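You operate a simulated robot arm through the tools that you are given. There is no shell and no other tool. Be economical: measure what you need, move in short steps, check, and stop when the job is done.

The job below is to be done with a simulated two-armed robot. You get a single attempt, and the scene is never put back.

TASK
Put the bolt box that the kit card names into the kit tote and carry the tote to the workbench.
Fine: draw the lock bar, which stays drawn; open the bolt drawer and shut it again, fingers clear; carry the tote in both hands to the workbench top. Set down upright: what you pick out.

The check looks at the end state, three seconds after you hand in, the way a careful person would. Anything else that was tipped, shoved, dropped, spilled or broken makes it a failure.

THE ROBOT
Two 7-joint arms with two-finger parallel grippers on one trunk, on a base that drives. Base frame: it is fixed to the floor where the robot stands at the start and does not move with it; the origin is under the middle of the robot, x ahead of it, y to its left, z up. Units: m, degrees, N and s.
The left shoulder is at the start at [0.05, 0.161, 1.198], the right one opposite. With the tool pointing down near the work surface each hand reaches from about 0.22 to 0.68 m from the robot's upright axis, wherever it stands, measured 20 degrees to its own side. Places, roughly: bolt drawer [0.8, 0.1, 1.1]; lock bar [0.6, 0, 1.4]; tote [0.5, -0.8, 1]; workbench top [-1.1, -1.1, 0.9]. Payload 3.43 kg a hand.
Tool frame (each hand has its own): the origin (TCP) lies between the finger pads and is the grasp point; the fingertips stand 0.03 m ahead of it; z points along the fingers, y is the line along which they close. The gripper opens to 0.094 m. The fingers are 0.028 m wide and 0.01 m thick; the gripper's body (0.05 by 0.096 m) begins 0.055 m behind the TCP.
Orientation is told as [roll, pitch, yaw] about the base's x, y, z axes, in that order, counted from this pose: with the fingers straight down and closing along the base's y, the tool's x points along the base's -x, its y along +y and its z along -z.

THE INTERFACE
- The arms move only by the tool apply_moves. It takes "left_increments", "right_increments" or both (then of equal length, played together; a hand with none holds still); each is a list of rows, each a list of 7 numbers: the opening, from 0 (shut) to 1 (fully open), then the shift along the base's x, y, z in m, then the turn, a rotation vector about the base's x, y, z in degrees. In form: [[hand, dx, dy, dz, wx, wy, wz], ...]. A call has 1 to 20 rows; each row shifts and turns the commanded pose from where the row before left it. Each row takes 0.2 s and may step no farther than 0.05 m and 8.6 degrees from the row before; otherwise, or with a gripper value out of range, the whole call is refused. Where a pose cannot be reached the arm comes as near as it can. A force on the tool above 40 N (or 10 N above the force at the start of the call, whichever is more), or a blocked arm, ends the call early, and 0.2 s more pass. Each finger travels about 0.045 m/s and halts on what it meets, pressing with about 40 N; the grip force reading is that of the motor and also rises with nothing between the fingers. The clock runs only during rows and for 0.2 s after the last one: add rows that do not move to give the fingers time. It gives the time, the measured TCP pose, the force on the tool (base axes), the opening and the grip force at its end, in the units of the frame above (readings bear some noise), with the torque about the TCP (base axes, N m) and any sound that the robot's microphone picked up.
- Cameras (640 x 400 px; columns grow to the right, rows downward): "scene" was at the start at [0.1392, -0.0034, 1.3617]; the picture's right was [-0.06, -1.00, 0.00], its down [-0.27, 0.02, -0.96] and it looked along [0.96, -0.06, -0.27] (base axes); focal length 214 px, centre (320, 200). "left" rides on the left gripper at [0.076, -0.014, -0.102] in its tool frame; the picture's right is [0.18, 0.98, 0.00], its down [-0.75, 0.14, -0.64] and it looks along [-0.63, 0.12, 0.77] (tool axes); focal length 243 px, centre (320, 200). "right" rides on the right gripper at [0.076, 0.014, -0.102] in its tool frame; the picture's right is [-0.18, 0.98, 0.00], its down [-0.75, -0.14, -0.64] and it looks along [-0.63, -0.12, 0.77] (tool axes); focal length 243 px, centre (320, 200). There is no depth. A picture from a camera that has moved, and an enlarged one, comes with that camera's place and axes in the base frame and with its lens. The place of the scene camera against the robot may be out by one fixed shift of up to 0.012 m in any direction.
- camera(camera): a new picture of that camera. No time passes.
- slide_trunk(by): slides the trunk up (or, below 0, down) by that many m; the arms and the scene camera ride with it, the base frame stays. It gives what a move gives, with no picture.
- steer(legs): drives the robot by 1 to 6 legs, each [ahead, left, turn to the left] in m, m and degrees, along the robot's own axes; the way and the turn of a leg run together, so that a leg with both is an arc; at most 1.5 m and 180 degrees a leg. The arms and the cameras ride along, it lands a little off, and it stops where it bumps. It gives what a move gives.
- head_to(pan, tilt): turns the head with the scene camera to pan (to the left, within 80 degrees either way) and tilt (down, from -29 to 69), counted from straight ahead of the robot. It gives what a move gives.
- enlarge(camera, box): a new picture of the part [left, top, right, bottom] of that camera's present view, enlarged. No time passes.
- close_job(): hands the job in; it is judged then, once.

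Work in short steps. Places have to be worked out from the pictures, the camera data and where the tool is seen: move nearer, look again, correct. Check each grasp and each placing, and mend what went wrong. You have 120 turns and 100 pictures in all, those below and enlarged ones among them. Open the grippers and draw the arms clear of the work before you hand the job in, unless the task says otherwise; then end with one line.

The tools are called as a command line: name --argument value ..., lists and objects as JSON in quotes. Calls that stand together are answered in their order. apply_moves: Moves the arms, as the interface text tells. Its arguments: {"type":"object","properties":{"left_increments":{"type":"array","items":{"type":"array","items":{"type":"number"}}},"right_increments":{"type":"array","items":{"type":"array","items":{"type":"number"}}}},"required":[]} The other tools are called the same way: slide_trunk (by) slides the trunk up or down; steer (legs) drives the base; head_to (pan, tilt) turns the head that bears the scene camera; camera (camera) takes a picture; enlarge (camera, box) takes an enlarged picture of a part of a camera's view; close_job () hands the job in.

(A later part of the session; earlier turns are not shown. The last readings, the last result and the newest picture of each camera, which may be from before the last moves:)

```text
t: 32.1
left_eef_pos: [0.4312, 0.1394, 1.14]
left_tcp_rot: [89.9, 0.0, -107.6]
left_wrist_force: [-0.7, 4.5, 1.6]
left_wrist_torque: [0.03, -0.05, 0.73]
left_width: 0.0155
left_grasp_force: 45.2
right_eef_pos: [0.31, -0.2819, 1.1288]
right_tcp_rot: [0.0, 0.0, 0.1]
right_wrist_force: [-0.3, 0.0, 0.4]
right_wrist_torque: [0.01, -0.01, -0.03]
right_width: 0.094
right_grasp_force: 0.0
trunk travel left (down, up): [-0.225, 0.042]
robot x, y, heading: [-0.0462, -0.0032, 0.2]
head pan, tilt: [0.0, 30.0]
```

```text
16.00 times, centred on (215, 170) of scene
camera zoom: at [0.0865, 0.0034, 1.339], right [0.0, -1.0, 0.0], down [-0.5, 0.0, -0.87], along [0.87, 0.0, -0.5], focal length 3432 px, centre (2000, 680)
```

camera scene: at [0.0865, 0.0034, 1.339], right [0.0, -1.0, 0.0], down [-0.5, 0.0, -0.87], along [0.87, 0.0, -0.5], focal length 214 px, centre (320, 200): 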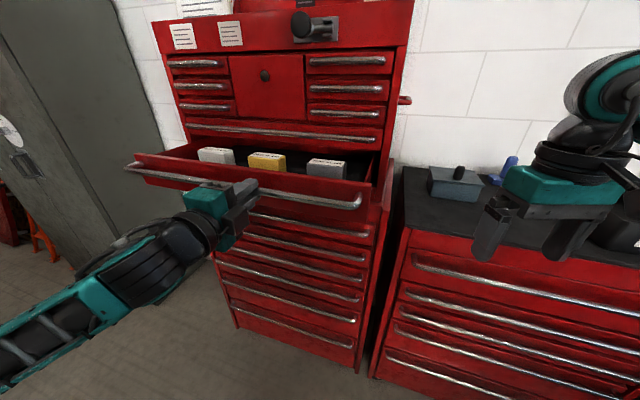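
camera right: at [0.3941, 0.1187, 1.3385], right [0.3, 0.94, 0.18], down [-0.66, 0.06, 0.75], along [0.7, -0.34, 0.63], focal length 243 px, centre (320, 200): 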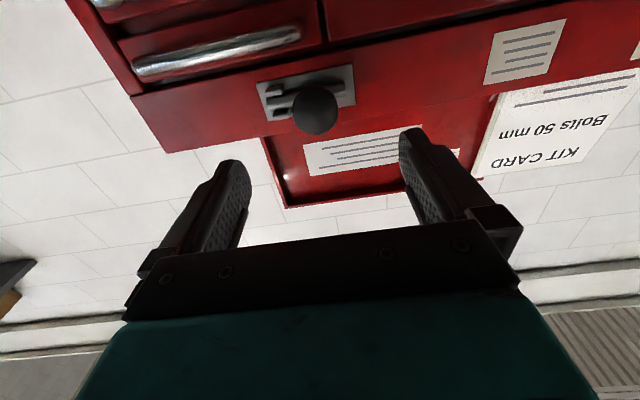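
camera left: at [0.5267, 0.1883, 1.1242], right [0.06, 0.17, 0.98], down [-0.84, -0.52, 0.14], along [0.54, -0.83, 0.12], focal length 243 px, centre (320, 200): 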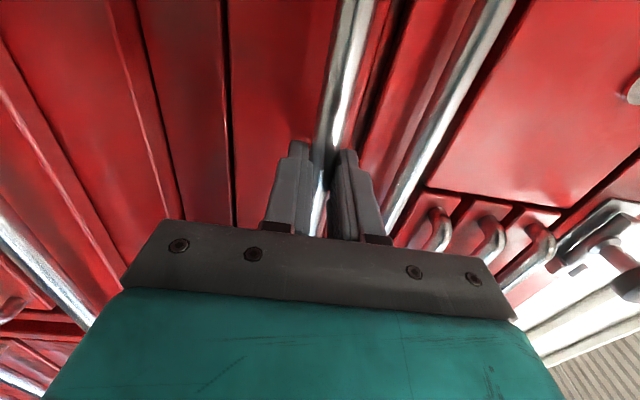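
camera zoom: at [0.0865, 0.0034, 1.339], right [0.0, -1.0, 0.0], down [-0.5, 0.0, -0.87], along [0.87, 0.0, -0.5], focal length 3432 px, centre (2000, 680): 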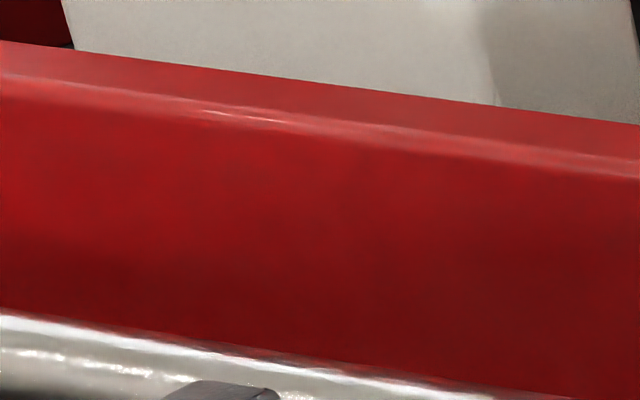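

The white box reads 50 mm (will verify closer). I pull the drawer out another 6 cm for gripper clearance.

apply_moves --left_increments '[[0, -0.019, 0.006, 0, 0, 0, 0], [0, -0.019, 0.006, 0, 0, 0, 0], [0, -0.019, 0.006, 0, 0, 0, 0]]'

enlarge --camera "scene" --box '[150, 130, 390, 280]'

```text
t: 32.9
left_eef_pos: [0.3918, 0.151, 1.1405]
left_tcp_rot: [90.8, 0.1, -108.1]
left_wrist_force: [-2.1, -8.5, 25.2]
left_wrist_torque: [-0.5, -0.2, 0.92]
left_width: 0.0156
left_grasp_force: 44.4
left hand out of reach, approached as far as the arm can: row 2, 3
right_eef_pos: [0.3098, -0.2835, 1.1293]
right_tcp_rot: [0.0, -0.1, 0.2]
right_wrist_force: [-0.4, -1.0, -0.8]
right_wrist_torque: [0.03, 0.03, -0.02]
right_width: 0.0942
right_grasp_force: 0.0
trunk travel left (down, up): [-0.225, 0.042]
robot x, y, heading: [-0.0502, 0.0006, 0.2]
head pan, tilt: [0.0, 30.0]
```

```text
2.67 times, centred on (270, 205) of scene
camera zoom: at [0.0846, 0.0008, 1.3396], right [0.0, -1.0, 0.0], down [-0.5, 0.0, -0.87], along [0.87, 0.0, -0.5], focal length 572 px, centre (453, 187)
```

zoom: 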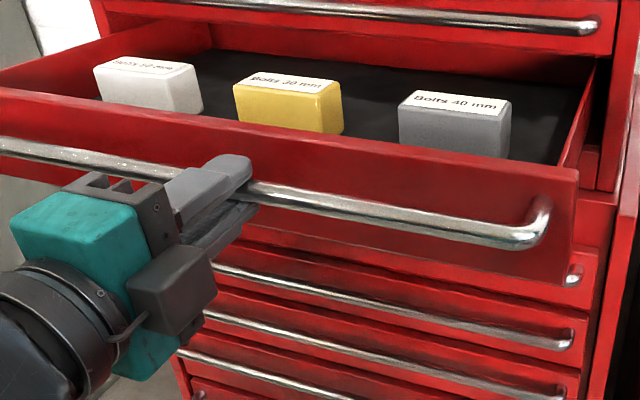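

The drawer is 22 cm out and the arm is folded to its limit. I open the fingers and drive back to clear the handle.

apply_moves --left_increments '[[0.5, 0.0, 0.0, 0, 0, 0, 0], [0.5, 0, 0, 0, 0, 0, 0], [0.5, 0, 0, 0, 0, 0, 0], [0.5, 0, 0, 0, 0, 0, 0]]'

steer --legs '[[-0.12, 0, 0]]'

camera --camera "scene"

```text
t: 33.9
left_eef_pos: [0.395, 0.1548, 1.1327]
left_tcp_rot: [89.9, 0.0, -107.7]
left_wrist_force: [-0.2, 0.2, 0.6]
left_wrist_torque: [0.04, -0.01, -0.01]
left_width: 0.0472
left_grasp_force: 0.3
right_eef_pos: [0.311, -0.2814, 1.1283]
right_tcp_rot: [0.0, 0.0, 0.2]
right_wrist_force: [0.2, -0.3, -0.9]
right_wrist_torque: [-0.01, 0.0, 0.0]
right_width: 0.0941
right_grasp_force: 0.0
trunk travel left (down, up): [-0.225, 0.042]
robot x, y, heading: [-0.0493, 0.0029, 0.2]
head pan, tilt: [0.0, 30.0]
```

```text
t: 35.1
left_eef_pos: [0.2748, 0.1551, 1.1342]
left_tcp_rot: [89.9, 0.0, -107.6]
left_wrist_force: [0.2, 0.1, 0.3]
left_wrist_torque: [-0.02, -0.03, 0.03]
left_width: 0.047
left_grasp_force: 0.2
right_eef_pos: [0.1929, -0.2817, 1.129]
right_tcp_rot: [-0.1, -0.1, 0.1]
right_wrist_force: [-0.2, 0.5, -0.7]
right_wrist_torque: [0.0, -0.01, 0.02]
right_width: 0.0941
right_grasp_force: 0.1
trunk travel left (down, up): [-0.225, 0.042]
robot x, y, heading: [-0.1678, -0.0013, 0.4]
head pan, tilt: [0.0, 30.0]
```

```text
64 pictures are left
camera scene: at [-0.033, 0.0025, 1.339], right [0.0, -1.0, 0.0], down [-0.5, 0.0, -0.87], along [0.87, 0.0, -0.5], focal length 214 px, centre (320, 200)
```

scene: 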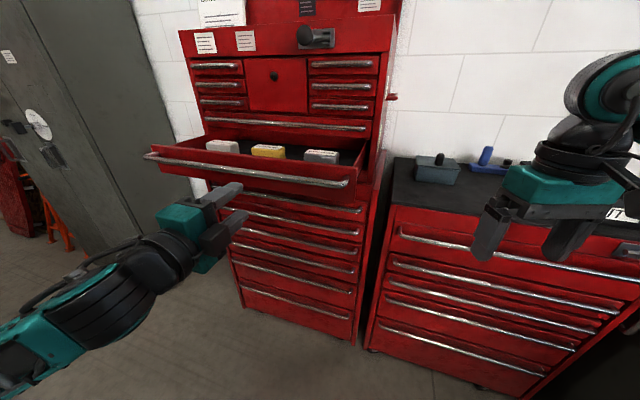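

The drawer stays open. I raise the left hand, turn it fingers-down with closing across the box's short side, then drive closer.

apply_moves --left_increments '[[0.5, 0, 0, 0.05, 0, 0, 0], [0.5, 0, 0, 0.05, 0, 0, 0], [0.5, 0, 0, 0.05, 0, 0, 0], [1, 0.01, 0, 0.02, 2.45, 7.8, 0], [1, 0.01, 0, 0.02, 2.45, 7.8, 0], [1, 0.01, 0, 0.01, 2.45, 7.8, 0], [1, 0.01, 0, 0, 2.45, 7.8, 0], [1, 0.01, 0, 0, 2.45, 7.8, 0], [1, 0.01, 0, 0, 2.45, 7.8, 0], [1, 0.01, 0, 0, 2.45, 7.8, 0], [1, 0.01, 0, 0, 2.45, 7.8, 0], [1, 0.01, 0, 0, 2.45, 7.8, 0], [1, 0.01, 0, 0, 2.45, 7.8, 0], [1, 0.01, 0, 0, 2.45, 7.8, 0]]'

steer --legs '[[0.0, 0.1, 0], [0.11, 0, 0]]'

camera --camera "left"

camera --camera "scene"

```text
t: 38.1
left_eef_pos: [0.3867, 0.1547, 1.3343]
left_tcp_rot: [5.6, -0.3, -107.6]
left_wrist_force: [0.6, 1.3, -0.4]
left_wrist_torque: [-0.02, -0.01, -0.01]
left_width: 0.0938
left_grasp_force: 0.0
left hand out of reach, approached as far as the arm can: row 1, 14
right_eef_pos: [0.1935, -0.2813, 1.1297]
right_tcp_rot: [-0.1, 0.0, 0.2]
right_wrist_force: [0.4, 0.8, 0.6]
right_wrist_torque: [-0.03, 0.0, 0.0]
right_width: 0.0941
right_grasp_force: 0.1
trunk travel left (down, up): [-0.225, 0.042]
robot x, y, heading: [-0.1694, 0.0014, -0.1]
head pan, tilt: [0.0, 30.0]
```

```text
t: 40.0
left_eef_pos: [0.4988, 0.2549, 1.3327]
left_tcp_rot: [5.3, -0.1, -107.4]
left_wrist_force: [1.2, -0.1, -0.5]
left_wrist_torque: [0.01, 0.02, 0.01]
left_width: 0.0939
left_grasp_force: 0.1
right_eef_pos: [0.3023, -0.181, 1.1286]
right_tcp_rot: [0.0, 0.0, 0.1]
right_wrist_force: [0.4, 0.0, -0.5]
right_wrist_torque: [0.0, 0.04, 0.02]
right_width: 0.0939
right_grasp_force: 0.1
trunk travel left (down, up): [-0.225, 0.042]
robot x, y, heading: [-0.0593, 0.1022, 0.0]
head pan, tilt: [0.0, 30.0]
```

```text
63 pictures are left
camera left: at [0.4975, 0.3358, 1.4313], right [0.99, -0.12, 0.09], down [-0.15, -0.74, 0.66], along [-0.01, -0.66, -0.75], focal length 243 px, centre (320, 200)
```

left: 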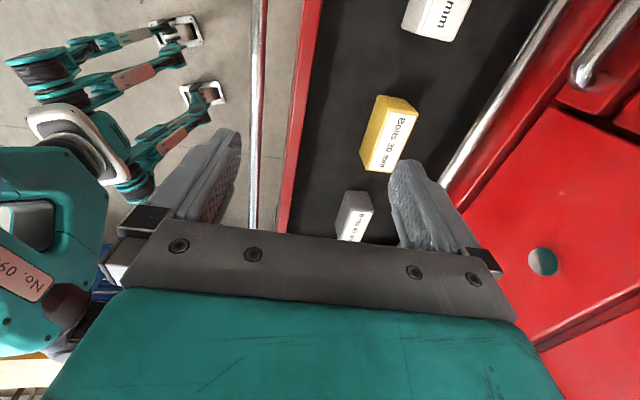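

```text
62 pictures are left
camera scene: at [0.0779, 0.103, 1.3387], right [0.0, -1.0, 0.0], down [-0.5, 0.0, -0.87], along [0.87, 0.0, -0.5], focal length 214 px, centre (320, 200)
```

scene: 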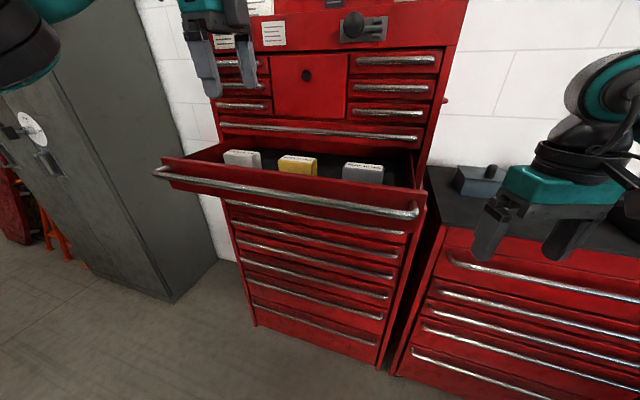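

The top box in the wrist view is the white one, triangulated at about [0.62, 0.305], top z≈1.15. I drive slightly nearer (5 cm left, 6 cm ahead).

steer --legs '[[0.0, 0.05, 0], [0.06, 0, 0]]'

apply_moves --left_increments '[[1, 0.015, 0.0, -0.03, 1.6, 5, 0], [1, 0.015, 0.0, -0.03, 0, 0, 0], [1, 0, 0, 0, 0, 0, 0]]'

camera --camera "left"

camera --camera "scene"

```text
t: 41.5
left_eef_pos: [0.5568, 0.3044, 1.3331]
left_tcp_rot: [5.5, -0.2, -107.6]
left_wrist_force: [0.4, 0.3, -0.2]
left_wrist_torque: [-0.03, 0.04, 0.01]
left_width: 0.0941
left_grasp_force: 0.1
right_eef_pos: [0.3611, -0.1309, 1.1287]
right_tcp_rot: [0.1, -0.1, 0.1]
right_wrist_force: [-0.1, -0.7, 0.2]
right_wrist_torque: [-0.01, 0.0, -0.03]
right_width: 0.0935
right_grasp_force: 0.1
trunk travel left (down, up): [-0.225, 0.042]
robot x, y, heading: [-0.0022, 0.1531, 0.4]
head pan, tilt: [0.0, 30.0]
```

```text
t: 42.3
left_eef_pos: [0.5808, 0.3045, 1.276]
left_tcp_rot: [0.4, -0.1, -107.5]
left_wrist_force: [0.1, -0.7, 0.4]
left_wrist_torque: [0.02, -0.04, 0.01]
left_width: 0.094
left_grasp_force: 0.1
left hand out of reach, approached as far as the arm can: row 1
right_eef_pos: [0.3608, -0.1327, 1.1293]
right_tcp_rot: [0.2, -0.1, 0.1]
right_wrist_force: [0.2, 0.4, 0.5]
right_wrist_torque: [0.02, 0.01, -0.04]
right_width: 0.094
right_grasp_force: 0.1
trunk travel left (down, up): [-0.225, 0.042]
robot x, y, heading: [0.0, 0.1495, 0.3]
head pan, tilt: [0.0, 30.0]
```

```text
61 pictures are left
camera left: at [0.5888, 0.3828, 1.3766], right [0.99, -0.12, 0.01], down [-0.1, -0.76, 0.64], along [-0.07, -0.64, -0.76], focal length 243 px, centre (320, 200)
```

left: 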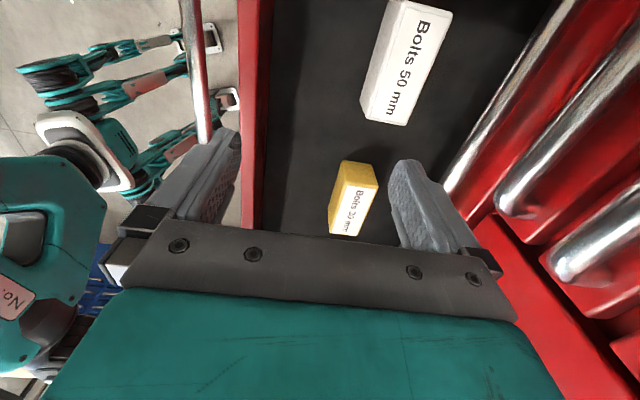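

```text
60 pictures are left
camera scene: at [0.1356, 0.1526, 1.339], right [0.0, -1.0, 0.0], down [-0.5, 0.0, -0.87], along [0.87, 0.0, -0.5], focal length 214 px, centre (320, 200)
```

scene: 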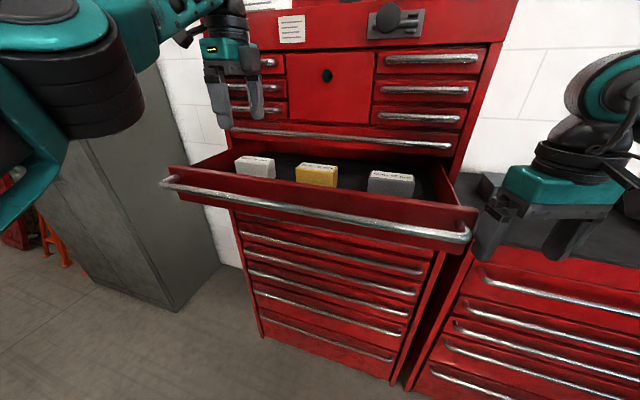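

The label "Bolts 50 mm" is confirmed on the white box. I drive 5 cm nearer, then move the hand over the box at height and look again.

steer --legs '[[0.05, 0, 0]]'

apply_moves --left_increments '[[1, 0.02, 0.022, -0.01, 0, 0, 0], [1, 0, 0.01, -0.01, 0, 0, 0], [1, 0, 0, 0, 0, 0, 0]]'

camera --camera "left"

enlarge --camera "scene" --box '[160, 60, 400, 210]'

```text
t: 43.2
left_eef_pos: [0.6293, 0.3044, 1.276]
left_tcp_rot: [0.4, 0.0, -107.5]
left_wrist_force: [-0.2, 0.4, 0.1]
left_wrist_torque: [-0.03, 0.0, -0.02]
left_width: 0.094
left_grasp_force: 0.1
right_eef_pos: [0.4089, -0.1339, 1.1275]
right_tcp_rot: [0.0, 0.1, 0.1]
right_wrist_force: [-6.2, -14.0, -1.8]
right_wrist_torque: [0.06, -0.02, 0.16]
right_width: 0.0859
right_grasp_force: 0.0
trunk travel left (down, up): [-0.225, 0.042]
robot x, y, heading: [0.05, 0.1514, 0.1]
head pan, tilt: [0.0, 30.0]
```

```text
t: 44.0
left_eef_pos: [0.6366, 0.3395, 1.2538]
left_tcp_rot: [0.4, 0.0, -107.5]
left_wrist_force: [-1.1, 0.3, -0.6]
left_wrist_torque: [0.0, 0.0, -0.02]
left_width: 0.0941
left_grasp_force: 0.1
left hand out of reach, approached as far as the arm can: row 1
right_eef_pos: [0.4084, -0.1339, 1.1283]
right_tcp_rot: [0.0, 0.2, 0.1]
right_wrist_force: [-1.4, -12.3, -1.6]
right_wrist_torque: [0.1, -0.01, -0.04]
right_width: 0.0865
right_grasp_force: 0.1
trunk travel left (down, up): [-0.225, 0.042]
robot x, y, heading: [0.0497, 0.1505, 0.1]
head pan, tilt: [0.0, 30.0]
```

```text
59 pictures are left
camera left: at [0.6443, 0.4169, 1.3547], right [0.99, -0.12, 0.01], down [-0.1, -0.76, 0.64], along [-0.07, -0.64, -0.77], focal length 243 px, centre (320, 200)
```

left: 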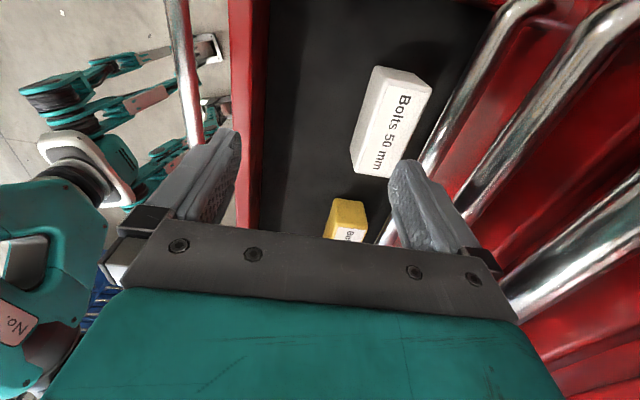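

```text
2.67 times, centred on (280, 135) of scene
camera zoom: at [0.1848, 0.1513, 1.3389], right [0.0, -1.0, 0.0], down [-0.5, 0.0, -0.87], along [0.87, 0.0, -0.5], focal length 572 px, centre (427, 373)
```

zoom: 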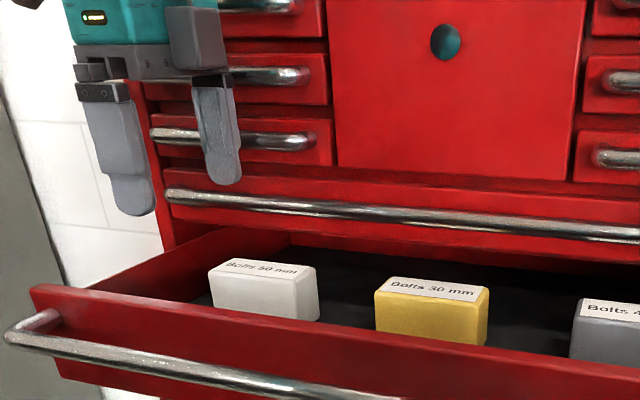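

The right hand is lightly touching the drawer's right end (12 N). I move it away to the right and back immediately.

apply_moves --right_increments '[[1, 0, -0.03, 0, 0, 0, 0], [1, 0, -0.03, 0, 0, 0, 0], [1, -0.03, -0.03, 0, 0, 0, 0], [1, -0.03, -0.02, 0, 0, 0, 0]]'

camera --camera "scene"

```text
t: 45.0
left_eef_pos: [0.6368, 0.3405, 1.2541]
left_tcp_rot: [0.4, -0.1, -107.6]
left_wrist_force: [0.6, 0.6, -0.1]
left_wrist_torque: [0.0, 0.0, 0.01]
left_width: 0.0939
left_grasp_force: 0.2
right_eef_pos: [0.3498, -0.2431, 1.1278]
right_tcp_rot: [-0.1, 0.2, 0.2]
right_wrist_force: [-0.8, 0.3, 0.2]
right_wrist_torque: [0.01, -0.02, 0.02]
right_width: 0.0939
right_grasp_force: 0.1
trunk travel left (down, up): [-0.225, 0.042]
robot x, y, heading: [0.0472, 0.15, 0.2]
head pan, tilt: [0.0, 30.0]
```

```text
57 pictures are left
camera scene: at [0.1843, 0.1533, 1.339], right [0.0, -1.0, 0.0], down [-0.5, 0.0, -0.87], along [0.87, 0.0, -0.5], focal length 214 px, centre (320, 200)
```

scene: 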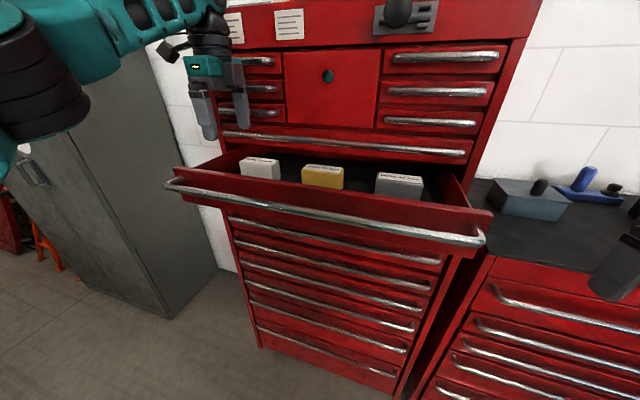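

The right hand evidently pushed the drawer in by ~3 cm, and the box still lies almost under the upper handle. It must come out further, so I back off and re-grip the handle with the left hand.

steer --legs '[[-0.23, 0, 0], [0, -0.14, 0]]'

apply_moves --left_increments '[[1, -0.004, 0, 0.005, -2.45, -7.8, 0], [1, -0.004, 0, 0.005, -2.45, -7.8, 0], [1, -0.004, 0, 0.005, -2.45, -7.8, 0], [1, -0.004, 0, 0, -2.45, -7.8, 0], [1, -0.004, 0, 0, -2.45, -7.8, 0], [1, -0.004, 0, 0, -2.45, -7.8, 0], [1, -0.004, 0, 0, -2.45, -7.8, 0], [1, -0.004, 0, 0, -2.45, -7.8, 0], [1, -0.004, 0, 0, -2.45, -7.8, 0], [1, -0.004, 0, 0, -2.45, -7.8, 0], [0.6, -0.004, 0, 0, -2.45, -7.8, 0], [0.6, -0.02, 0, 0, 0, 0, 0], [0.6, -0.02, 0, 0, 0, 0, 0]]'

camera --camera "left"

camera --camera "scene"

```text
t: 47.7
left_eef_pos: [0.406, 0.2013, 1.254]
left_tcp_rot: [0.4, -0.2, -107.4]
left_wrist_force: [0.0, -0.8, -0.2]
left_wrist_torque: [0.04, -0.01, -0.01]
left_width: 0.0939
left_grasp_force: 0.0
right_eef_pos: [0.1189, -0.3814, 1.1273]
right_tcp_rot: [0.0, 0.2, 0.2]
right_wrist_force: [0.0, -0.9, 0.4]
right_wrist_torque: [0.03, 0.02, 0.01]
right_width: 0.0943
right_grasp_force: 0.1
trunk travel left (down, up): [-0.225, 0.042]
robot x, y, heading: [-0.1859, 0.0119, 0.4]
head pan, tilt: [0.0, 30.0]
```

```text
t: 50.5
left_eef_pos: [0.3205, 0.2019, 1.2691]
left_tcp_rot: [90.4, -0.1, -107.7]
left_wrist_force: [0.0, 0.3, -0.1]
left_wrist_torque: [0.01, 0.0, -0.01]
left_width: 0.0564
left_grasp_force: 0.1
right_eef_pos: [0.1204, -0.3813, 1.1287]
right_tcp_rot: [0.0, 0.1, 0.2]
right_wrist_force: [0.0, 0.0, -0.1]
right_wrist_torque: [-0.04, 0.01, -0.01]
right_width: 0.0939
right_grasp_force: 0.0
trunk travel left (down, up): [-0.225, 0.042]
robot x, y, heading: [-0.1829, 0.0094, -0.0]
head pan, tilt: [0.0, 30.0]
```

```text
56 pictures are left
camera left: at [0.2459, 0.3058, 1.2519], right [0.05, 0.18, 0.98], down [-0.84, -0.52, 0.14], along [0.54, -0.83, 0.12], focal length 243 px, centre (320, 200)
```

left: 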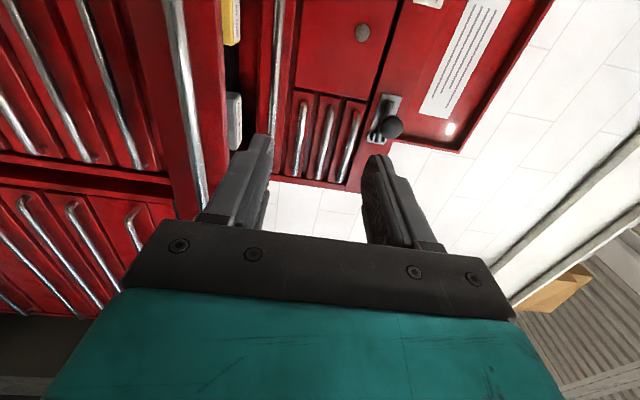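

```text
55 pictures are left
camera scene: at [-0.0457, 0.014, 1.3389], right [0.0, -1.0, 0.0], down [-0.5, 0.0, -0.87], along [0.87, 0.0, -0.5], focal length 214 px, centre (320, 200)
```

scene: 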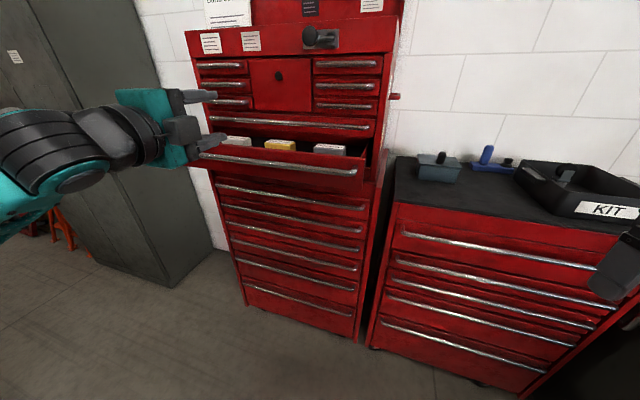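

The drawer is now only ~14 cm open (handle at u≈0.40). I lower the left hand to handle height at a standoff and look.

apply_moves --left_increments '[[0.6, 0, -0.015, -0.035, 0, 0, 0], [0.6, 0, -0.015, -0.035, 0, 0, 0], [0.6, 0, -0.015, -0.035, 0, 0, 0], [0.6, 0.02, -0.015, -0.023, 0, 0, 0], [0.6, 0.03, 0, 0, 0, 0, 0], [0.6, 0, 0, 0, 0, 0, 0]]'

camera --camera "left"

```text
t: 51.9
left_eef_pos: [0.3718, 0.1409, 1.14]
left_tcp_rot: [90.3, -0.1, -107.6]
left_wrist_force: [0.0, 0.2, 0.6]
left_wrist_torque: [0.0, 0.05, -0.02]
left_width: 0.0563
left_grasp_force: 0.1
right_eef_pos: [0.1191, -0.3818, 1.1283]
right_tcp_rot: [0.0, 0.1, 0.1]
right_wrist_force: [0.2, -0.9, -0.2]
right_wrist_torque: [-0.02, -0.01, 0.02]
right_width: 0.0941
right_grasp_force: 0.0
trunk travel left (down, up): [-0.225, 0.042]
robot x, y, heading: [-0.1822, 0.0129, 0.2]
head pan, tilt: [0.0, 30.0]
```

```text
54 pictures are left
camera left: at [0.296, 0.2458, 1.124], right [0.05, 0.18, 0.98], down [-0.84, -0.52, 0.14], along [0.54, -0.83, 0.12], focal length 243 px, centre (320, 200)
```

left: 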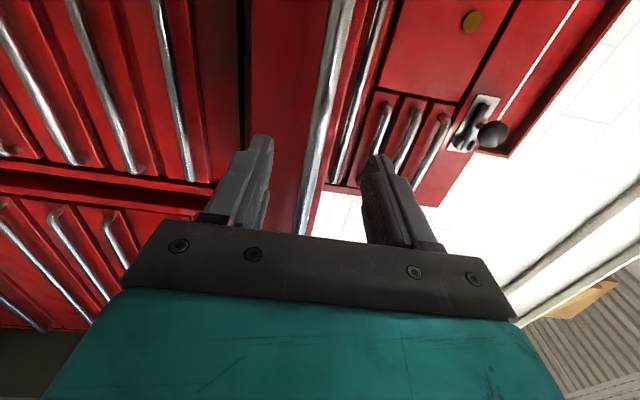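

Handle centered between fingers. I advance 6 cm and look, careful not to push the drawer.

apply_moves --left_increments '[[0.6, 0.0285, -0.009, 0, 0, 0, 0], [0.6, 0.0285, -0.009, 0, 0, 0, 0], [0.6, 0, 0, 0, 0, 0, 0]]'

enlarge --camera "left" --box '[200, 0, 440, 240]'

enlarge --camera "scene" --box '[180, 110, 380, 230]'

```text
t: 52.7
left_eef_pos: [0.4293, 0.1242, 1.1404]
left_tcp_rot: [90.3, 0.1, -107.5]
left_wrist_force: [-1.0, 0.8, 0.8]
left_wrist_torque: [-0.02, 0.0, -0.02]
left_width: 0.0565
left_grasp_force: 0.1
right_eef_pos: [0.1195, -0.3821, 1.1289]
right_tcp_rot: [0.0, 0.1, 0.1]
right_wrist_force: [-0.6, 0.5, -0.7]
right_wrist_torque: [0.01, -0.01, -0.03]
right_width: 0.0938
right_grasp_force: 0.0
trunk travel left (down, up): [-0.225, 0.042]
robot x, y, heading: [-0.1818, 0.0135, 0.3]
head pan, tilt: [0.0, 30.0]
```

```text
1.67 times, centred on (320, 120) of left
camera zoom: at [0.3534, 0.2284, 1.124], right [0.05, 0.18, 0.98], down [-0.84, -0.52, 0.14], along [0.54, -0.83, 0.12], focal length 404 px, centre (320, 333)
```

zoom: 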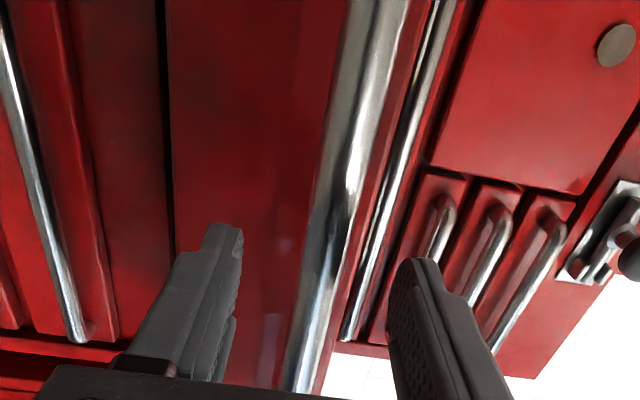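

```text
3.20 times, centred on (280, 170) of scene
camera zoom: at [-0.0456, 0.014, 1.3389], right [0.0, -1.0, 0.0], down [-0.5, 0.0, -0.87], along [0.87, 0.0, -0.5], focal length 686 px, centre (448, 296)
```

zoom: 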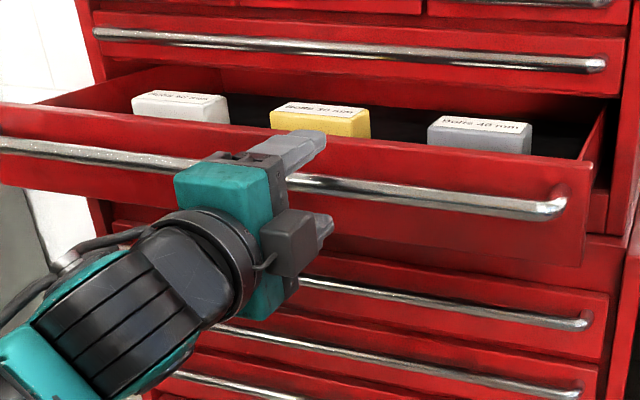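

apply_moves --left_increments '[[0.6, 0.0095, -0.003, 0, 0, 0, 0], [0, 0, 0, 0, 0, 0, 0], [0, 0, 0, 0, 0, 0, 0], [0, 0, 0, 0, 0, 0, 0], [0, 0, 0, 0, 0, 0, 0]]'

```text
t: 53.9
left_eef_pos: [0.4385, 0.1212, 1.1394]
left_tcp_rot: [90.1, 0.0, -107.6]
left_wrist_force: [-0.9, 0.2, -2.9]
left_wrist_torque: [0.09, 0.04, 0.05]
left_width: 0.0159
left_grasp_force: 43.4
right_eef_pos: [0.1197, -0.381, 1.1287]
right_tcp_rot: [-0.1, 0.2, 0.2]
right_wrist_force: [0.2, -0.1, -0.3]
right_wrist_torque: [0.02, 0.01, 0.0]
right_width: 0.0938
right_grasp_force: 0.0
trunk travel left (down, up): [-0.225, 0.042]
robot x, y, heading: [-0.1812, 0.011, 0.2]
head pan, tilt: [0.0, 30.0]
```

Gripped. I pull 13 cm more with the arm.

apply_moves --left_increments '[[0, -0.019, 0.006, 0, 0, 0, 0], [0, -0.019, 0.006, 0, 0, 0, 0], [0, -0.019, 0.006, 0, 0, 0, 0], [0, -0.019, 0.006, 0, 0, 0, 0], [0, -0.019, 0.006, 0, 0, 0, 0], [0, -0.019, 0.006, 0, 0, 0, 0]]'

camera --camera "scene"

```text
t: 55.3
left_eef_pos: [0.3242, 0.1581, 1.1406]
left_tcp_rot: [90.1, -0.2, -107.5]
left_wrist_force: [-0.8, 4.6, -7.2]
left_wrist_torque: [0.36, 0.02, -0.51]
left_width: 0.0156
left_grasp_force: 45.5
right_eef_pos: [0.1195, -0.3819, 1.1275]
right_tcp_rot: [-0.2, 0.2, 0.2]
right_wrist_force: [1.3, -0.8, -0.1]
right_wrist_torque: [0.03, -0.01, -0.01]
right_width: 0.0941
right_grasp_force: 0.0
trunk travel left (down, up): [-0.225, 0.042]
robot x, y, heading: [-0.1834, 0.0118, 0.1]
head pan, tilt: [0.0, 30.0]
```

```text
51 pictures are left
camera scene: at [-0.0452, 0.0148, 1.3388], right [0.0, -1.0, 0.0], down [-0.5, 0.0, -0.87], along [0.87, 0.0, -0.5], focal length 214 px, centre (320, 200)
```

scene: 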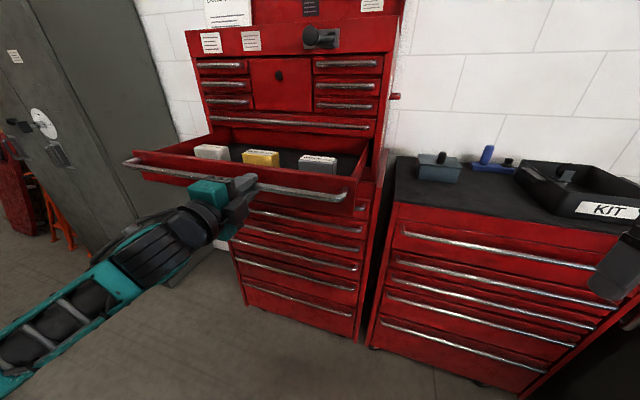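

Now ~29 cm open. I release, back off, raise and turn the left hand down again, keeping the right hand well to the side.

apply_moves --left_increments '[[0.5, 0, 0, 0, 0, 0, 0], [0.5, 0, 0, 0, 0, 0, 0], [0.5, 0, 0, 0, 0, 0, 0], [0.5, 0, 0, 0, 0, 0, 0]]'

steer --legs '[[-0.1, 0.03, 0]]'

apply_moves --left_increments '[[0.5, 0, 0, 0.04, 0, 0, 0], [0.5, 0, 0, 0.04, 0, 0, 0], [0.5, 0, 0, 0.03, 0, 0, 0], [1, 0.01, 0, 0.02, 2.45, 7.8, 0], [1, 0.01, 0, 0.02, 2.45, 7.8, 0], [1, 0.01, 0, 0.01, 2.45, 7.8, 0], [1, 0.01, 0, 0, 2.45, 7.8, 0], [1, 0.01, 0, 0, 2.45, 7.8, 0], [1, 0.01, 0, 0, 2.45, 7.8, 0], [1, 0.01, 0, 0, 2.45, 7.8, 0], [1, 0.01, 0, 0, 2.45, 7.8, 0], [1, 0.01, 0, 0, 2.45, 7.8, 0], [1, 0.01, 0, 0, 2.45, 7.8, 0], [1, 0.01, 0, 0, 2.45, 7.8, 0]]' --right_increments '[[1, 0, -0.03, 0, 0, 0, 0], [1, -0.02, -0.03, 0, 0, 0, 0], [1, 0, 0, 0, 0, 0, 0], [1, 0, 0, 0, 0, 0, 0], [1, 0, 0, 0, 0, 0, 0], [1, 0, 0, 0, 0, 0, 0], [1, 0, 0, 0, 0, 0, 0], [1, 0, 0, 0, 0, 0, 0], [1, 0, 0, 0, 0, 0, 0], [1, 0, 0, 0, 0, 0, 0], [1, 0, 0, 0, 0, 0, 0], [1, 0, 0, 0, 0, 0, 0], [1, 0, 0, 0, 0, 0, 0], [1, 0, 0, 0, 0, 0, 0]]'

```text
t: 56.3
left_eef_pos: [0.3252, 0.158, 1.1414]
left_tcp_rot: [90.3, 0.0, -107.7]
left_wrist_force: [0.2, -0.5, 0.6]
left_wrist_torque: [0.02, 0.02, 0.0]
left_width: 0.0466
left_grasp_force: 0.2
right_eef_pos: [0.1203, -0.3814, 1.1294]
right_tcp_rot: [-0.1, 0.2, 0.2]
right_wrist_force: [-0.4, -0.2, 0.0]
right_wrist_torque: [0.01, -0.02, 0.0]
right_width: 0.0939
right_grasp_force: 0.1
trunk travel left (down, up): [-0.225, 0.042]
robot x, y, heading: [-0.1814, 0.0095, 0.1]
head pan, tilt: [0.0, 30.0]
```

```text
t: 57.5
left_eef_pos: [0.2241, 0.1863, 1.141]
left_tcp_rot: [90.4, 0.0, -107.6]
left_wrist_force: [1.3, -0.5, 0.9]
left_wrist_torque: [-0.01, 0.0, 0.0]
left_width: 0.0469
left_grasp_force: 0.2
right_eef_pos: [0.0203, -0.3528, 1.128]
right_tcp_rot: [-0.1, 0.2, 0.2]
right_wrist_force: [-0.1, 0.0, -0.2]
right_wrist_torque: [-0.01, 0.0, 0.0]
right_width: 0.0941
right_grasp_force: 0.1
trunk travel left (down, up): [-0.225, 0.042]
robot x, y, heading: [-0.2809, 0.0347, 0.3]
head pan, tilt: [0.0, 30.0]
```

```text
t: 60.5
left_eef_pos: [0.3045, 0.1973, 1.2948]
left_tcp_rot: [5.0, 0.7, -108.8]
left_wrist_force: [-0.1, 1.2, 0.3]
left_wrist_torque: [-0.03, 0.02, 0.01]
left_width: 0.0942
left_grasp_force: 0.1
left hand out of reach, approached as far as the arm can: row 13, 14
right_eef_pos: [0.0008, -0.4113, 1.1279]
right_tcp_rot: [-0.2, 0.3, 0.1]
right_wrist_force: [0.8, -0.4, -0.3]
right_wrist_torque: [-0.03, 0.0, 0.01]
right_width: 0.094
right_grasp_force: 0.0
trunk travel left (down, up): [-0.225, 0.042]
robot x, y, heading: [-0.2828, 0.042, 0.1]
head pan, tilt: [0.0, 30.0]
```

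I raise the trunk 4 cm for reach, then drive so the left hand is above the white box.

slide_trunk --by 0.04

steer --legs '[[0, 0.12, 0], [0.27, 0, 0]]'

camera --camera "left"

camera --camera "scene"

```text
t: 61.3
left_eef_pos: [0.3043, 0.1952, 1.3342]
left_tcp_rot: [4.8, 0.8, -108.8]
left_wrist_force: [-1.1, -0.6, -0.4]
left_wrist_torque: [-0.01, 0.0, 0.03]
left_width: 0.094
left_grasp_force: 0.1
right_eef_pos: [0.0006, -0.4118, 1.1677]
right_tcp_rot: [-0.1, 0.2, 0.2]
right_wrist_force: [-0.9, -1.0, -0.9]
right_wrist_torque: [0.01, 0.01, 0.01]
right_width: 0.094
right_grasp_force: 0.0
trunk travel left (down, up): [-0.265, 0.002]
robot x, y, heading: [-0.2814, 0.0394, 0.1]
head pan, tilt: [0.0, 30.0]
```

```text
t: 64.1
left_eef_pos: [0.5775, 0.3139, 1.3345]
left_tcp_rot: [4.8, 0.9, -109.0]
left_wrist_force: [0.3, 0.8, -0.1]
left_wrist_torque: [0.02, 0.04, 0.02]
left_width: 0.0939
left_grasp_force: 0.0
right_eef_pos: [0.2705, -0.2928, 1.1679]
right_tcp_rot: [-0.1, 0.2, 0.0]
right_wrist_force: [1.0, -0.3, -0.2]
right_wrist_torque: [0.05, -0.02, -0.03]
right_width: 0.0939
right_grasp_force: 0.1
trunk travel left (down, up): [-0.265, 0.002]
robot x, y, heading: [-0.0088, 0.1632, -0.1]
head pan, tilt: [0.0, 30.0]
```

```text
50 pictures are left
camera left: at [0.5797, 0.393, 1.4351], right [0.99, -0.15, 0.09], down [-0.17, -0.75, 0.64], along [-0.03, -0.65, -0.76], focal length 243 px, centre (320, 200)
```

left: 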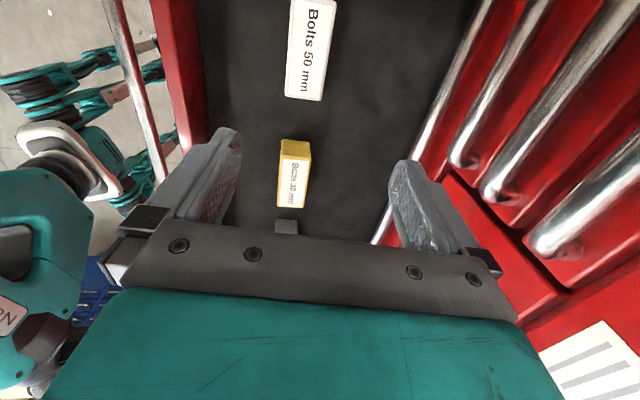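

```text
49 pictures are left
camera scene: at [0.1268, 0.163, 1.3788], right [0.0, -1.0, 0.0], down [-0.5, 0.0, -0.87], along [0.87, 0.0, -0.5], focal length 214 px, centre (320, 200)
```

scene: 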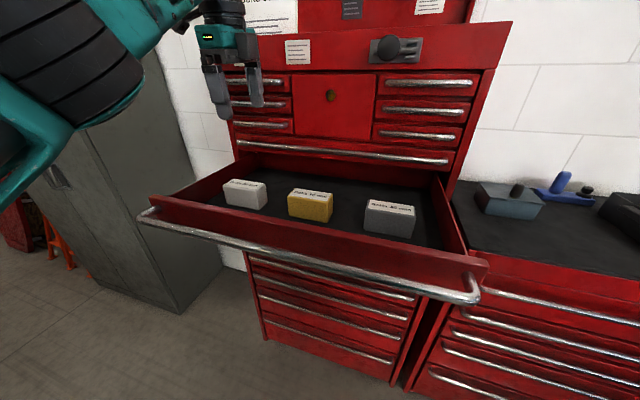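

Both cameras agree: box center ≈[0.592, 0.348], top z≈1.147. I straighten the hand and descend to z 1.22 above it.

apply_moves --left_increments '[[1, 0.005, 0.017, -0.03, 0, 0, 0], [1, 0.005, 0.017, -0.03, 1.45, 4.6, 1.3], [1, 0.005, 0.0, -0.03, 0, 0, 0], [1, 0.0, 0.0, -0.025, 0, 0, 0], [1, 0, 0, 0, 0, 0, 0]]'

camera --camera "left"

enlarge --camera "scene" --box '[150, 80, 350, 230]'

```text
t: 65.3
left_eef_pos: [0.5921, 0.3483, 1.2209]
left_tcp_rot: [-0.1, 0.7, -107.7]
left_wrist_force: [-0.6, 0.1, -0.1]
left_wrist_torque: [0.02, -0.02, -0.01]
left_width: 0.0942
left_grasp_force: 0.0
right_eef_pos: [0.2701, -0.2944, 1.1689]
right_tcp_rot: [-0.1, 0.1, -0.1]
right_wrist_force: [-0.4, 0.4, 0.2]
right_wrist_torque: [-0.01, 0.01, 0.01]
right_width: 0.0941
right_grasp_force: 0.1
trunk travel left (down, up): [-0.265, 0.002]
robot x, y, heading: [-0.012, 0.1579, 0.2]
head pan, tilt: [0.0, 30.0]
```

```text
48 pictures are left
camera left: at [0.6, 0.4243, 1.3223], right [0.99, -0.12, 0.0], down [-0.1, -0.77, 0.63], along [-0.08, -0.63, -0.78], focal length 243 px, centre (320, 200)
```

left: 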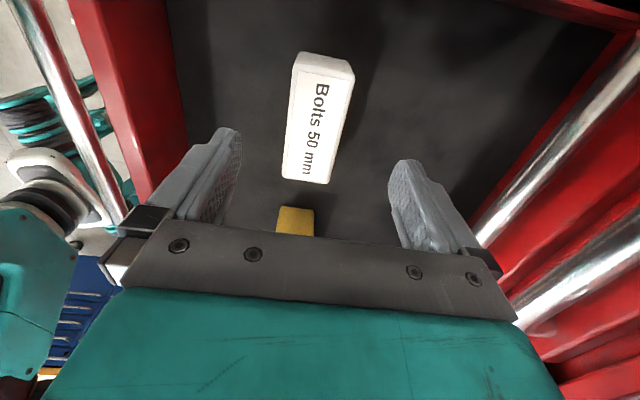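

```text
2.67 times, centred on (250, 155) of scene
camera zoom: at [0.126, 0.163, 1.3789], right [0.0, -1.0, 0.0], down [-0.5, 0.0, -0.87], along [0.87, 0.0, -0.5], focal length 572 px, centre (507, 320)
```

zoom: 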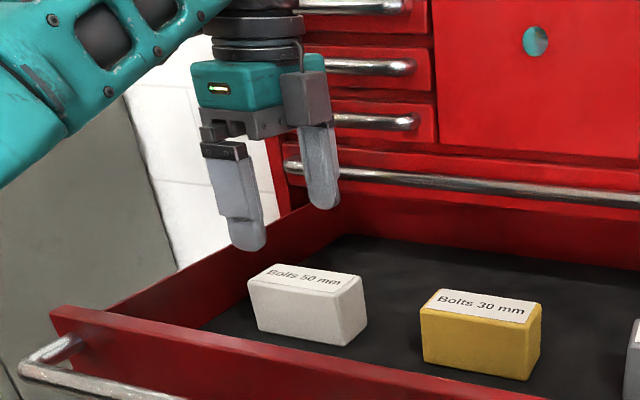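

The box sits between the fingers. I descend to z≈1.135 and close.

apply_moves --left_increments '[[1, -0.001, 0.004, -0.03, 0, 0, 0], [1, 0, 0, -0.03, 0, 0, 0], [1, 0, 0, -0.024, 0, 0, 0], [1, 0, 0, 0, 0, 0, 0], [0.2, 0, 0, 0, 0, 0, 0], [0.2, 0, 0, 0, 0, 0, 0], [0.2, 0, 0, 0, 0, 0, 0], [0.2, 0, 0, 0, 0, 0, 0]]'

camera --camera "left"

```text
t: 67.1
left_eef_pos: [0.5907, 0.3514, 1.1356]
left_tcp_rot: [0.1, 0.8, -107.7]
left_wrist_force: [-1.7, 0.1, 0.0]
left_wrist_torque: [0.03, -0.03, 0.01]
left_width: 0.0484
left_grasp_force: 39.1
right_eef_pos: [0.2693, -0.2931, 1.1679]
right_tcp_rot: [-0.1, 0.0, 0.0]
right_wrist_force: [1.3, -0.6, -0.6]
right_wrist_torque: [-0.02, 0.02, 0.0]
right_width: 0.0939
right_grasp_force: 0.0
trunk travel left (down, up): [-0.265, 0.002]
robot x, y, heading: [-0.0121, 0.1576, 0.3]
head pan, tilt: [0.0, 30.0]
```

```text
46 pictures are left
camera left: at [0.5992, 0.4285, 1.2385], right [0.99, -0.12, 0.0], down [-0.1, -0.77, 0.63], along [-0.08, -0.63, -0.78], focal length 243 px, centre (320, 200)
```

left: 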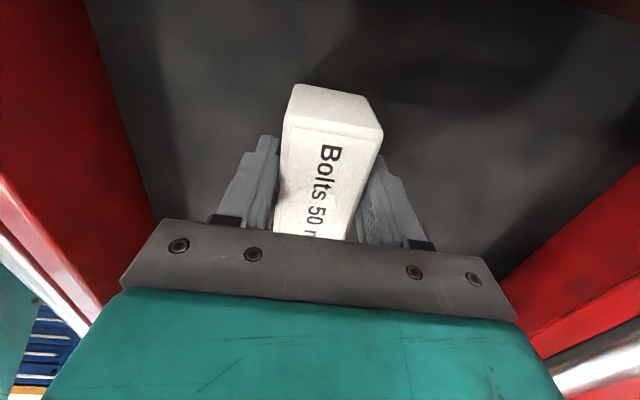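

Gripped (48 mm wide). I lift it straight up 15 cm.

apply_moves --left_increments '[[0.2, 0, 0, 0.02, 0, 0, 0], [0.2, 0, 0, 0.03, 0, 0, 0], [0.2, 0, 0, 0.03, 0, 0, 0], [0.2, 0, 0, 0.03, 0, 0, 0], [0.2, -0.02, 0, 0.02, 0, 0, 0], [0.2, -0.02, 0, 0.01, 0, 0, 0]]'

camera --camera "scene"

```text
t: 68.5
left_eef_pos: [0.5497, 0.3524, 1.2763]
left_tcp_rot: [-0.1, 0.8, -107.8]
left_wrist_force: [-0.5, 0.2, -3.4]
left_wrist_torque: [0.03, -0.02, 0.01]
left_width: 0.048
left_grasp_force: 40.9
right_eef_pos: [0.2707, -0.293, 1.1683]
right_tcp_rot: [-0.1, 0.2, -0.1]
right_wrist_force: [-0.5, 0.7, 0.3]
right_wrist_torque: [-0.01, 0.0, -0.01]
right_width: 0.094
right_grasp_force: 0.1
trunk travel left (down, up): [-0.265, 0.002]
robot x, y, heading: [-0.0093, 0.1608, 0.3]
head pan, tilt: [0.0, 30.0]
```

```text
45 pictures are left
camera scene: at [0.1261, 0.1631, 1.3789], right [0.0, -1.0, 0.0], down [-0.5, 0.0, -0.87], along [0.87, 0.0, -0.5], focal length 214 px, centre (320, 200)
```

scene: 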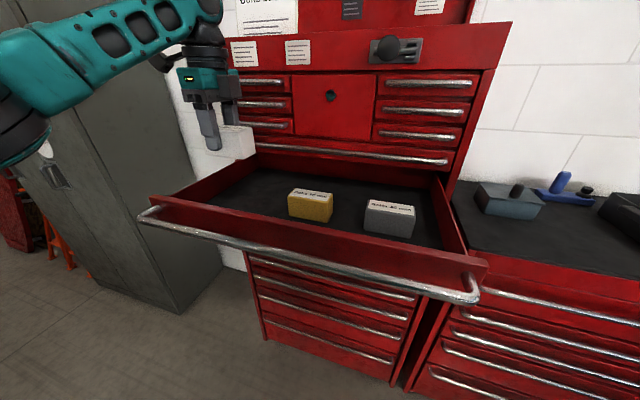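

Box held (≈3.4 N). Next I shut the drawer with the right hand: drive back, turn the right hand forward with fingers closing vertically, and grip the handle to push.

steer --legs '[[-0.27, 0, 0]]'

apply_moves --right_increments '[[1, 0.011, 0.022, 0, -4.948, -4.948, 4.948], [1, 0.011, 0.022, 0, -4.948, -4.948, 4.948], [1, 0.011, 0.022, 0, -4.948, -4.948, 4.948], [1, 0.011, 0.022, 0, -4.948, -4.948, 4.948], [1, 0.011, 0.022, 0, -4.948, -4.948, 4.948], [1, 0.011, 0.022, 0, -4.948, -4.948, 4.948], [1, 0.011, 0.022, 0, -4.948, -4.948, 4.948], [1, 0.011, 0.022, 0, -4.948, -4.948, 4.948], [1, 0.011, 0.022, 0, -4.948, -4.948, 4.948], [1, 0.011, 0.022, 0, -4.948, -4.948, 4.948], [1, 0.011, 0.022, 0, -4.948, -4.948, 4.948], [1, 0.011, 0.022, 0, -4.948, -4.948, 4.948], [1, 0.011, 0.022, -0.007, -4.948, -4.948, 4.948], [1, 0.011, 0.022, -0.007, -4.948, -4.948, 4.948], [0.6, 0.011, 0.022, -0.007, 0, 0, -5.83], [0.6, 0.011, 0.022, -0.007, 0, 0, -5.83], [0.6, 0.011, 0.022, 0, 0, 0, -5.84], [0.6, 0, 0, 0, 0, 0, 0]]'

camera --camera "right"

camera --camera "scene"

```text
t: 70.4
left_eef_pos: [0.2811, 0.3527, 1.2759]
left_tcp_rot: [0.0, 0.9, -107.7]
left_wrist_force: [-0.4, 1.3, -3.0]
left_wrist_torque: [0.03, 0.0, -0.01]
left_width: 0.0482
left_grasp_force: 39.8
right_eef_pos: [0.0025, -0.2933, 1.1676]
right_tcp_rot: [-0.1, 0.1, 0.1]
right_wrist_force: [0.9, 0.4, -0.1]
right_wrist_torque: [0.01, -0.01, 0.02]
right_width: 0.0938
right_grasp_force: 0.0
trunk travel left (down, up): [-0.265, 0.002]
robot x, y, heading: [-0.2777, 0.162, 0.1]
head pan, tilt: [0.0, 30.0]
```

```text
t: 74.2
left_eef_pos: [0.2828, 0.3521, 1.2748]
left_tcp_rot: [-0.1, 0.8, -107.7]
left_wrist_force: [-0.6, -0.3, -2.6]
left_wrist_torque: [0.04, 0.03, 0.04]
left_width: 0.0481
left_grasp_force: 40.2
right_eef_pos: [0.2291, 0.1091, 1.1704]
right_tcp_rot: [-90.1, 0.0, 72.3]
right_wrist_force: [0.1, 0.1, 0.3]
right_wrist_torque: [0.02, -0.01, -0.01]
right_width: 0.0563
right_grasp_force: 0.1
right hand out of reach, approached as far as the arm can: row 6, 7, 8, 9, 13, 14
trunk travel left (down, up): [-0.265, 0.002]
robot x, y, heading: [-0.2782, 0.1597, 0.5]
head pan, tilt: [0.0, 30.0]
```

```text
44 pictures are left
camera right: at [0.1063, 0.0676, 1.1565], right [0.06, 0.17, -0.98], down [-0.38, 0.91, 0.14], along [0.92, 0.37, 0.12], focal length 243 px, centre (320, 200)
```

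right: 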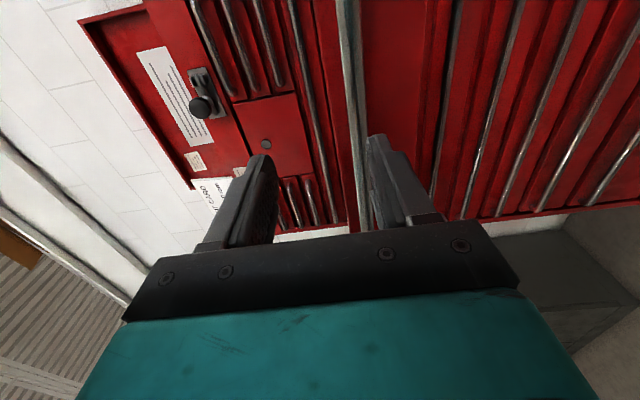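

```text
43 pictures are left
camera scene: at [-0.1423, 0.1622, 1.3788], right [0.0, -1.0, 0.0], down [-0.5, 0.0, -0.87], along [0.87, 0.0, -0.5], focal length 214 px, centre (320, 200)
```

scene: 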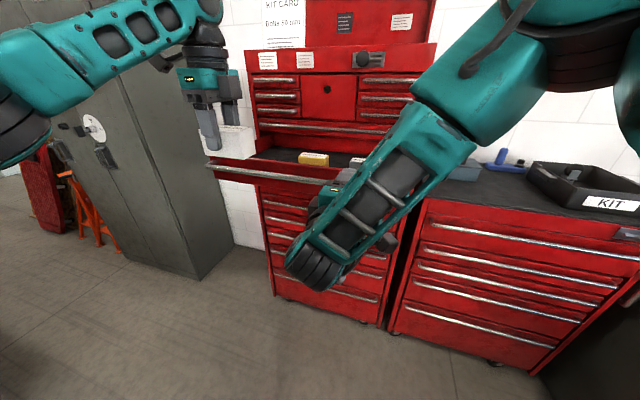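

The right hand is about 3 cm high (z 1.17); the handle shows slightly below center. I lower 3 cm and advance ~5 cm.

apply_moves --right_increments '[[0.6, 0, 0, -0.015, 0, 0, 0], [0.6, 0, 0, -0.015, 0, 0, 0], [0.6, 0.019, -0.006, 0, 0, 0, 0], [0.6, 0.019, -0.006, 0, 0, 0, 0], [0.6, 0, 0, 0, 0, 0, 0]]'

camera --camera "right"

```text
t: 75.4
left_eef_pos: [0.2819, 0.3533, 1.2748]
left_tcp_rot: [0.0, 0.8, -107.6]
left_wrist_force: [0.1, 0.4, -3.6]
left_wrist_torque: [0.03, -0.04, -0.03]
left_width: 0.0481
left_grasp_force: 39.4
right_eef_pos: [0.2654, 0.0973, 1.1398]
right_tcp_rot: [-90.0, 0.1, 72.4]
right_wrist_force: [0.3, -0.3, -0.2]
right_wrist_torque: [-0.02, -0.01, -0.02]
right_width: 0.0565
right_grasp_force: 0.2
trunk travel left (down, up): [-0.265, 0.002]
robot x, y, heading: [-0.2804, 0.1615, 0.0]
head pan, tilt: [0.0, 30.0]
```

```text
42 pictures are left
camera right: at [0.1441, 0.0554, 1.1266], right [0.06, 0.17, -0.98], down [-0.38, 0.91, 0.14], along [0.92, 0.37, 0.12], focal length 243 px, centre (320, 200)
```

right: 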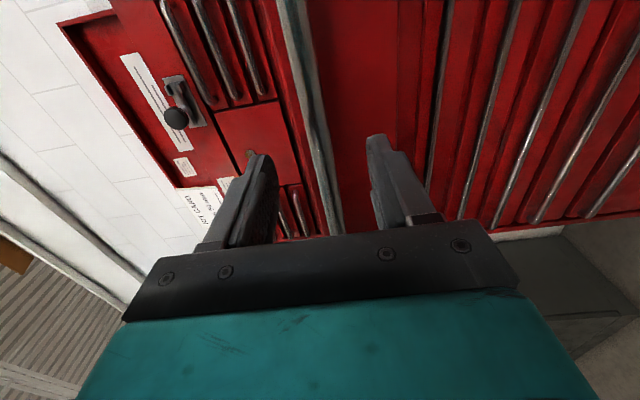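

The handle is between the fingers; I advance 4 cm and grip.

apply_moves --right_increments '[[0.6, 0.019, -0.006, 0, 0, 0, 0], [0.6, 0.017, -0.0055, 0, 0, 0, 0], [0, 0, 0, 0, 0, 0, 0], [0, 0, 0, 0, 0, 0, 0], [0, 0, 0, 0, 0, 0, 0], [0, 0, 0, 0, 0, 0, 0]]'

```text
t: 76.8
left_eef_pos: [0.2823, 0.3525, 1.2755]
left_tcp_rot: [0.1, 0.8, -107.7]
left_wrist_force: [0.2, 1.1, -3.3]
left_wrist_torque: [0.02, -0.03, -0.03]
left_width: 0.0481
left_grasp_force: 40.1
right_eef_pos: [0.3012, 0.0853, 1.1396]
right_tcp_rot: [-90.1, 0.2, 72.5]
right_wrist_force: [1.2, 0.6, -0.5]
right_wrist_torque: [0.1, -0.04, 0.06]
right_width: 0.0156
right_grasp_force: 42.8
trunk travel left (down, up): [-0.265, 0.002]
robot x, y, heading: [-0.2783, 0.1607, 0.2]
head pan, tilt: [0.0, 30.0]
```

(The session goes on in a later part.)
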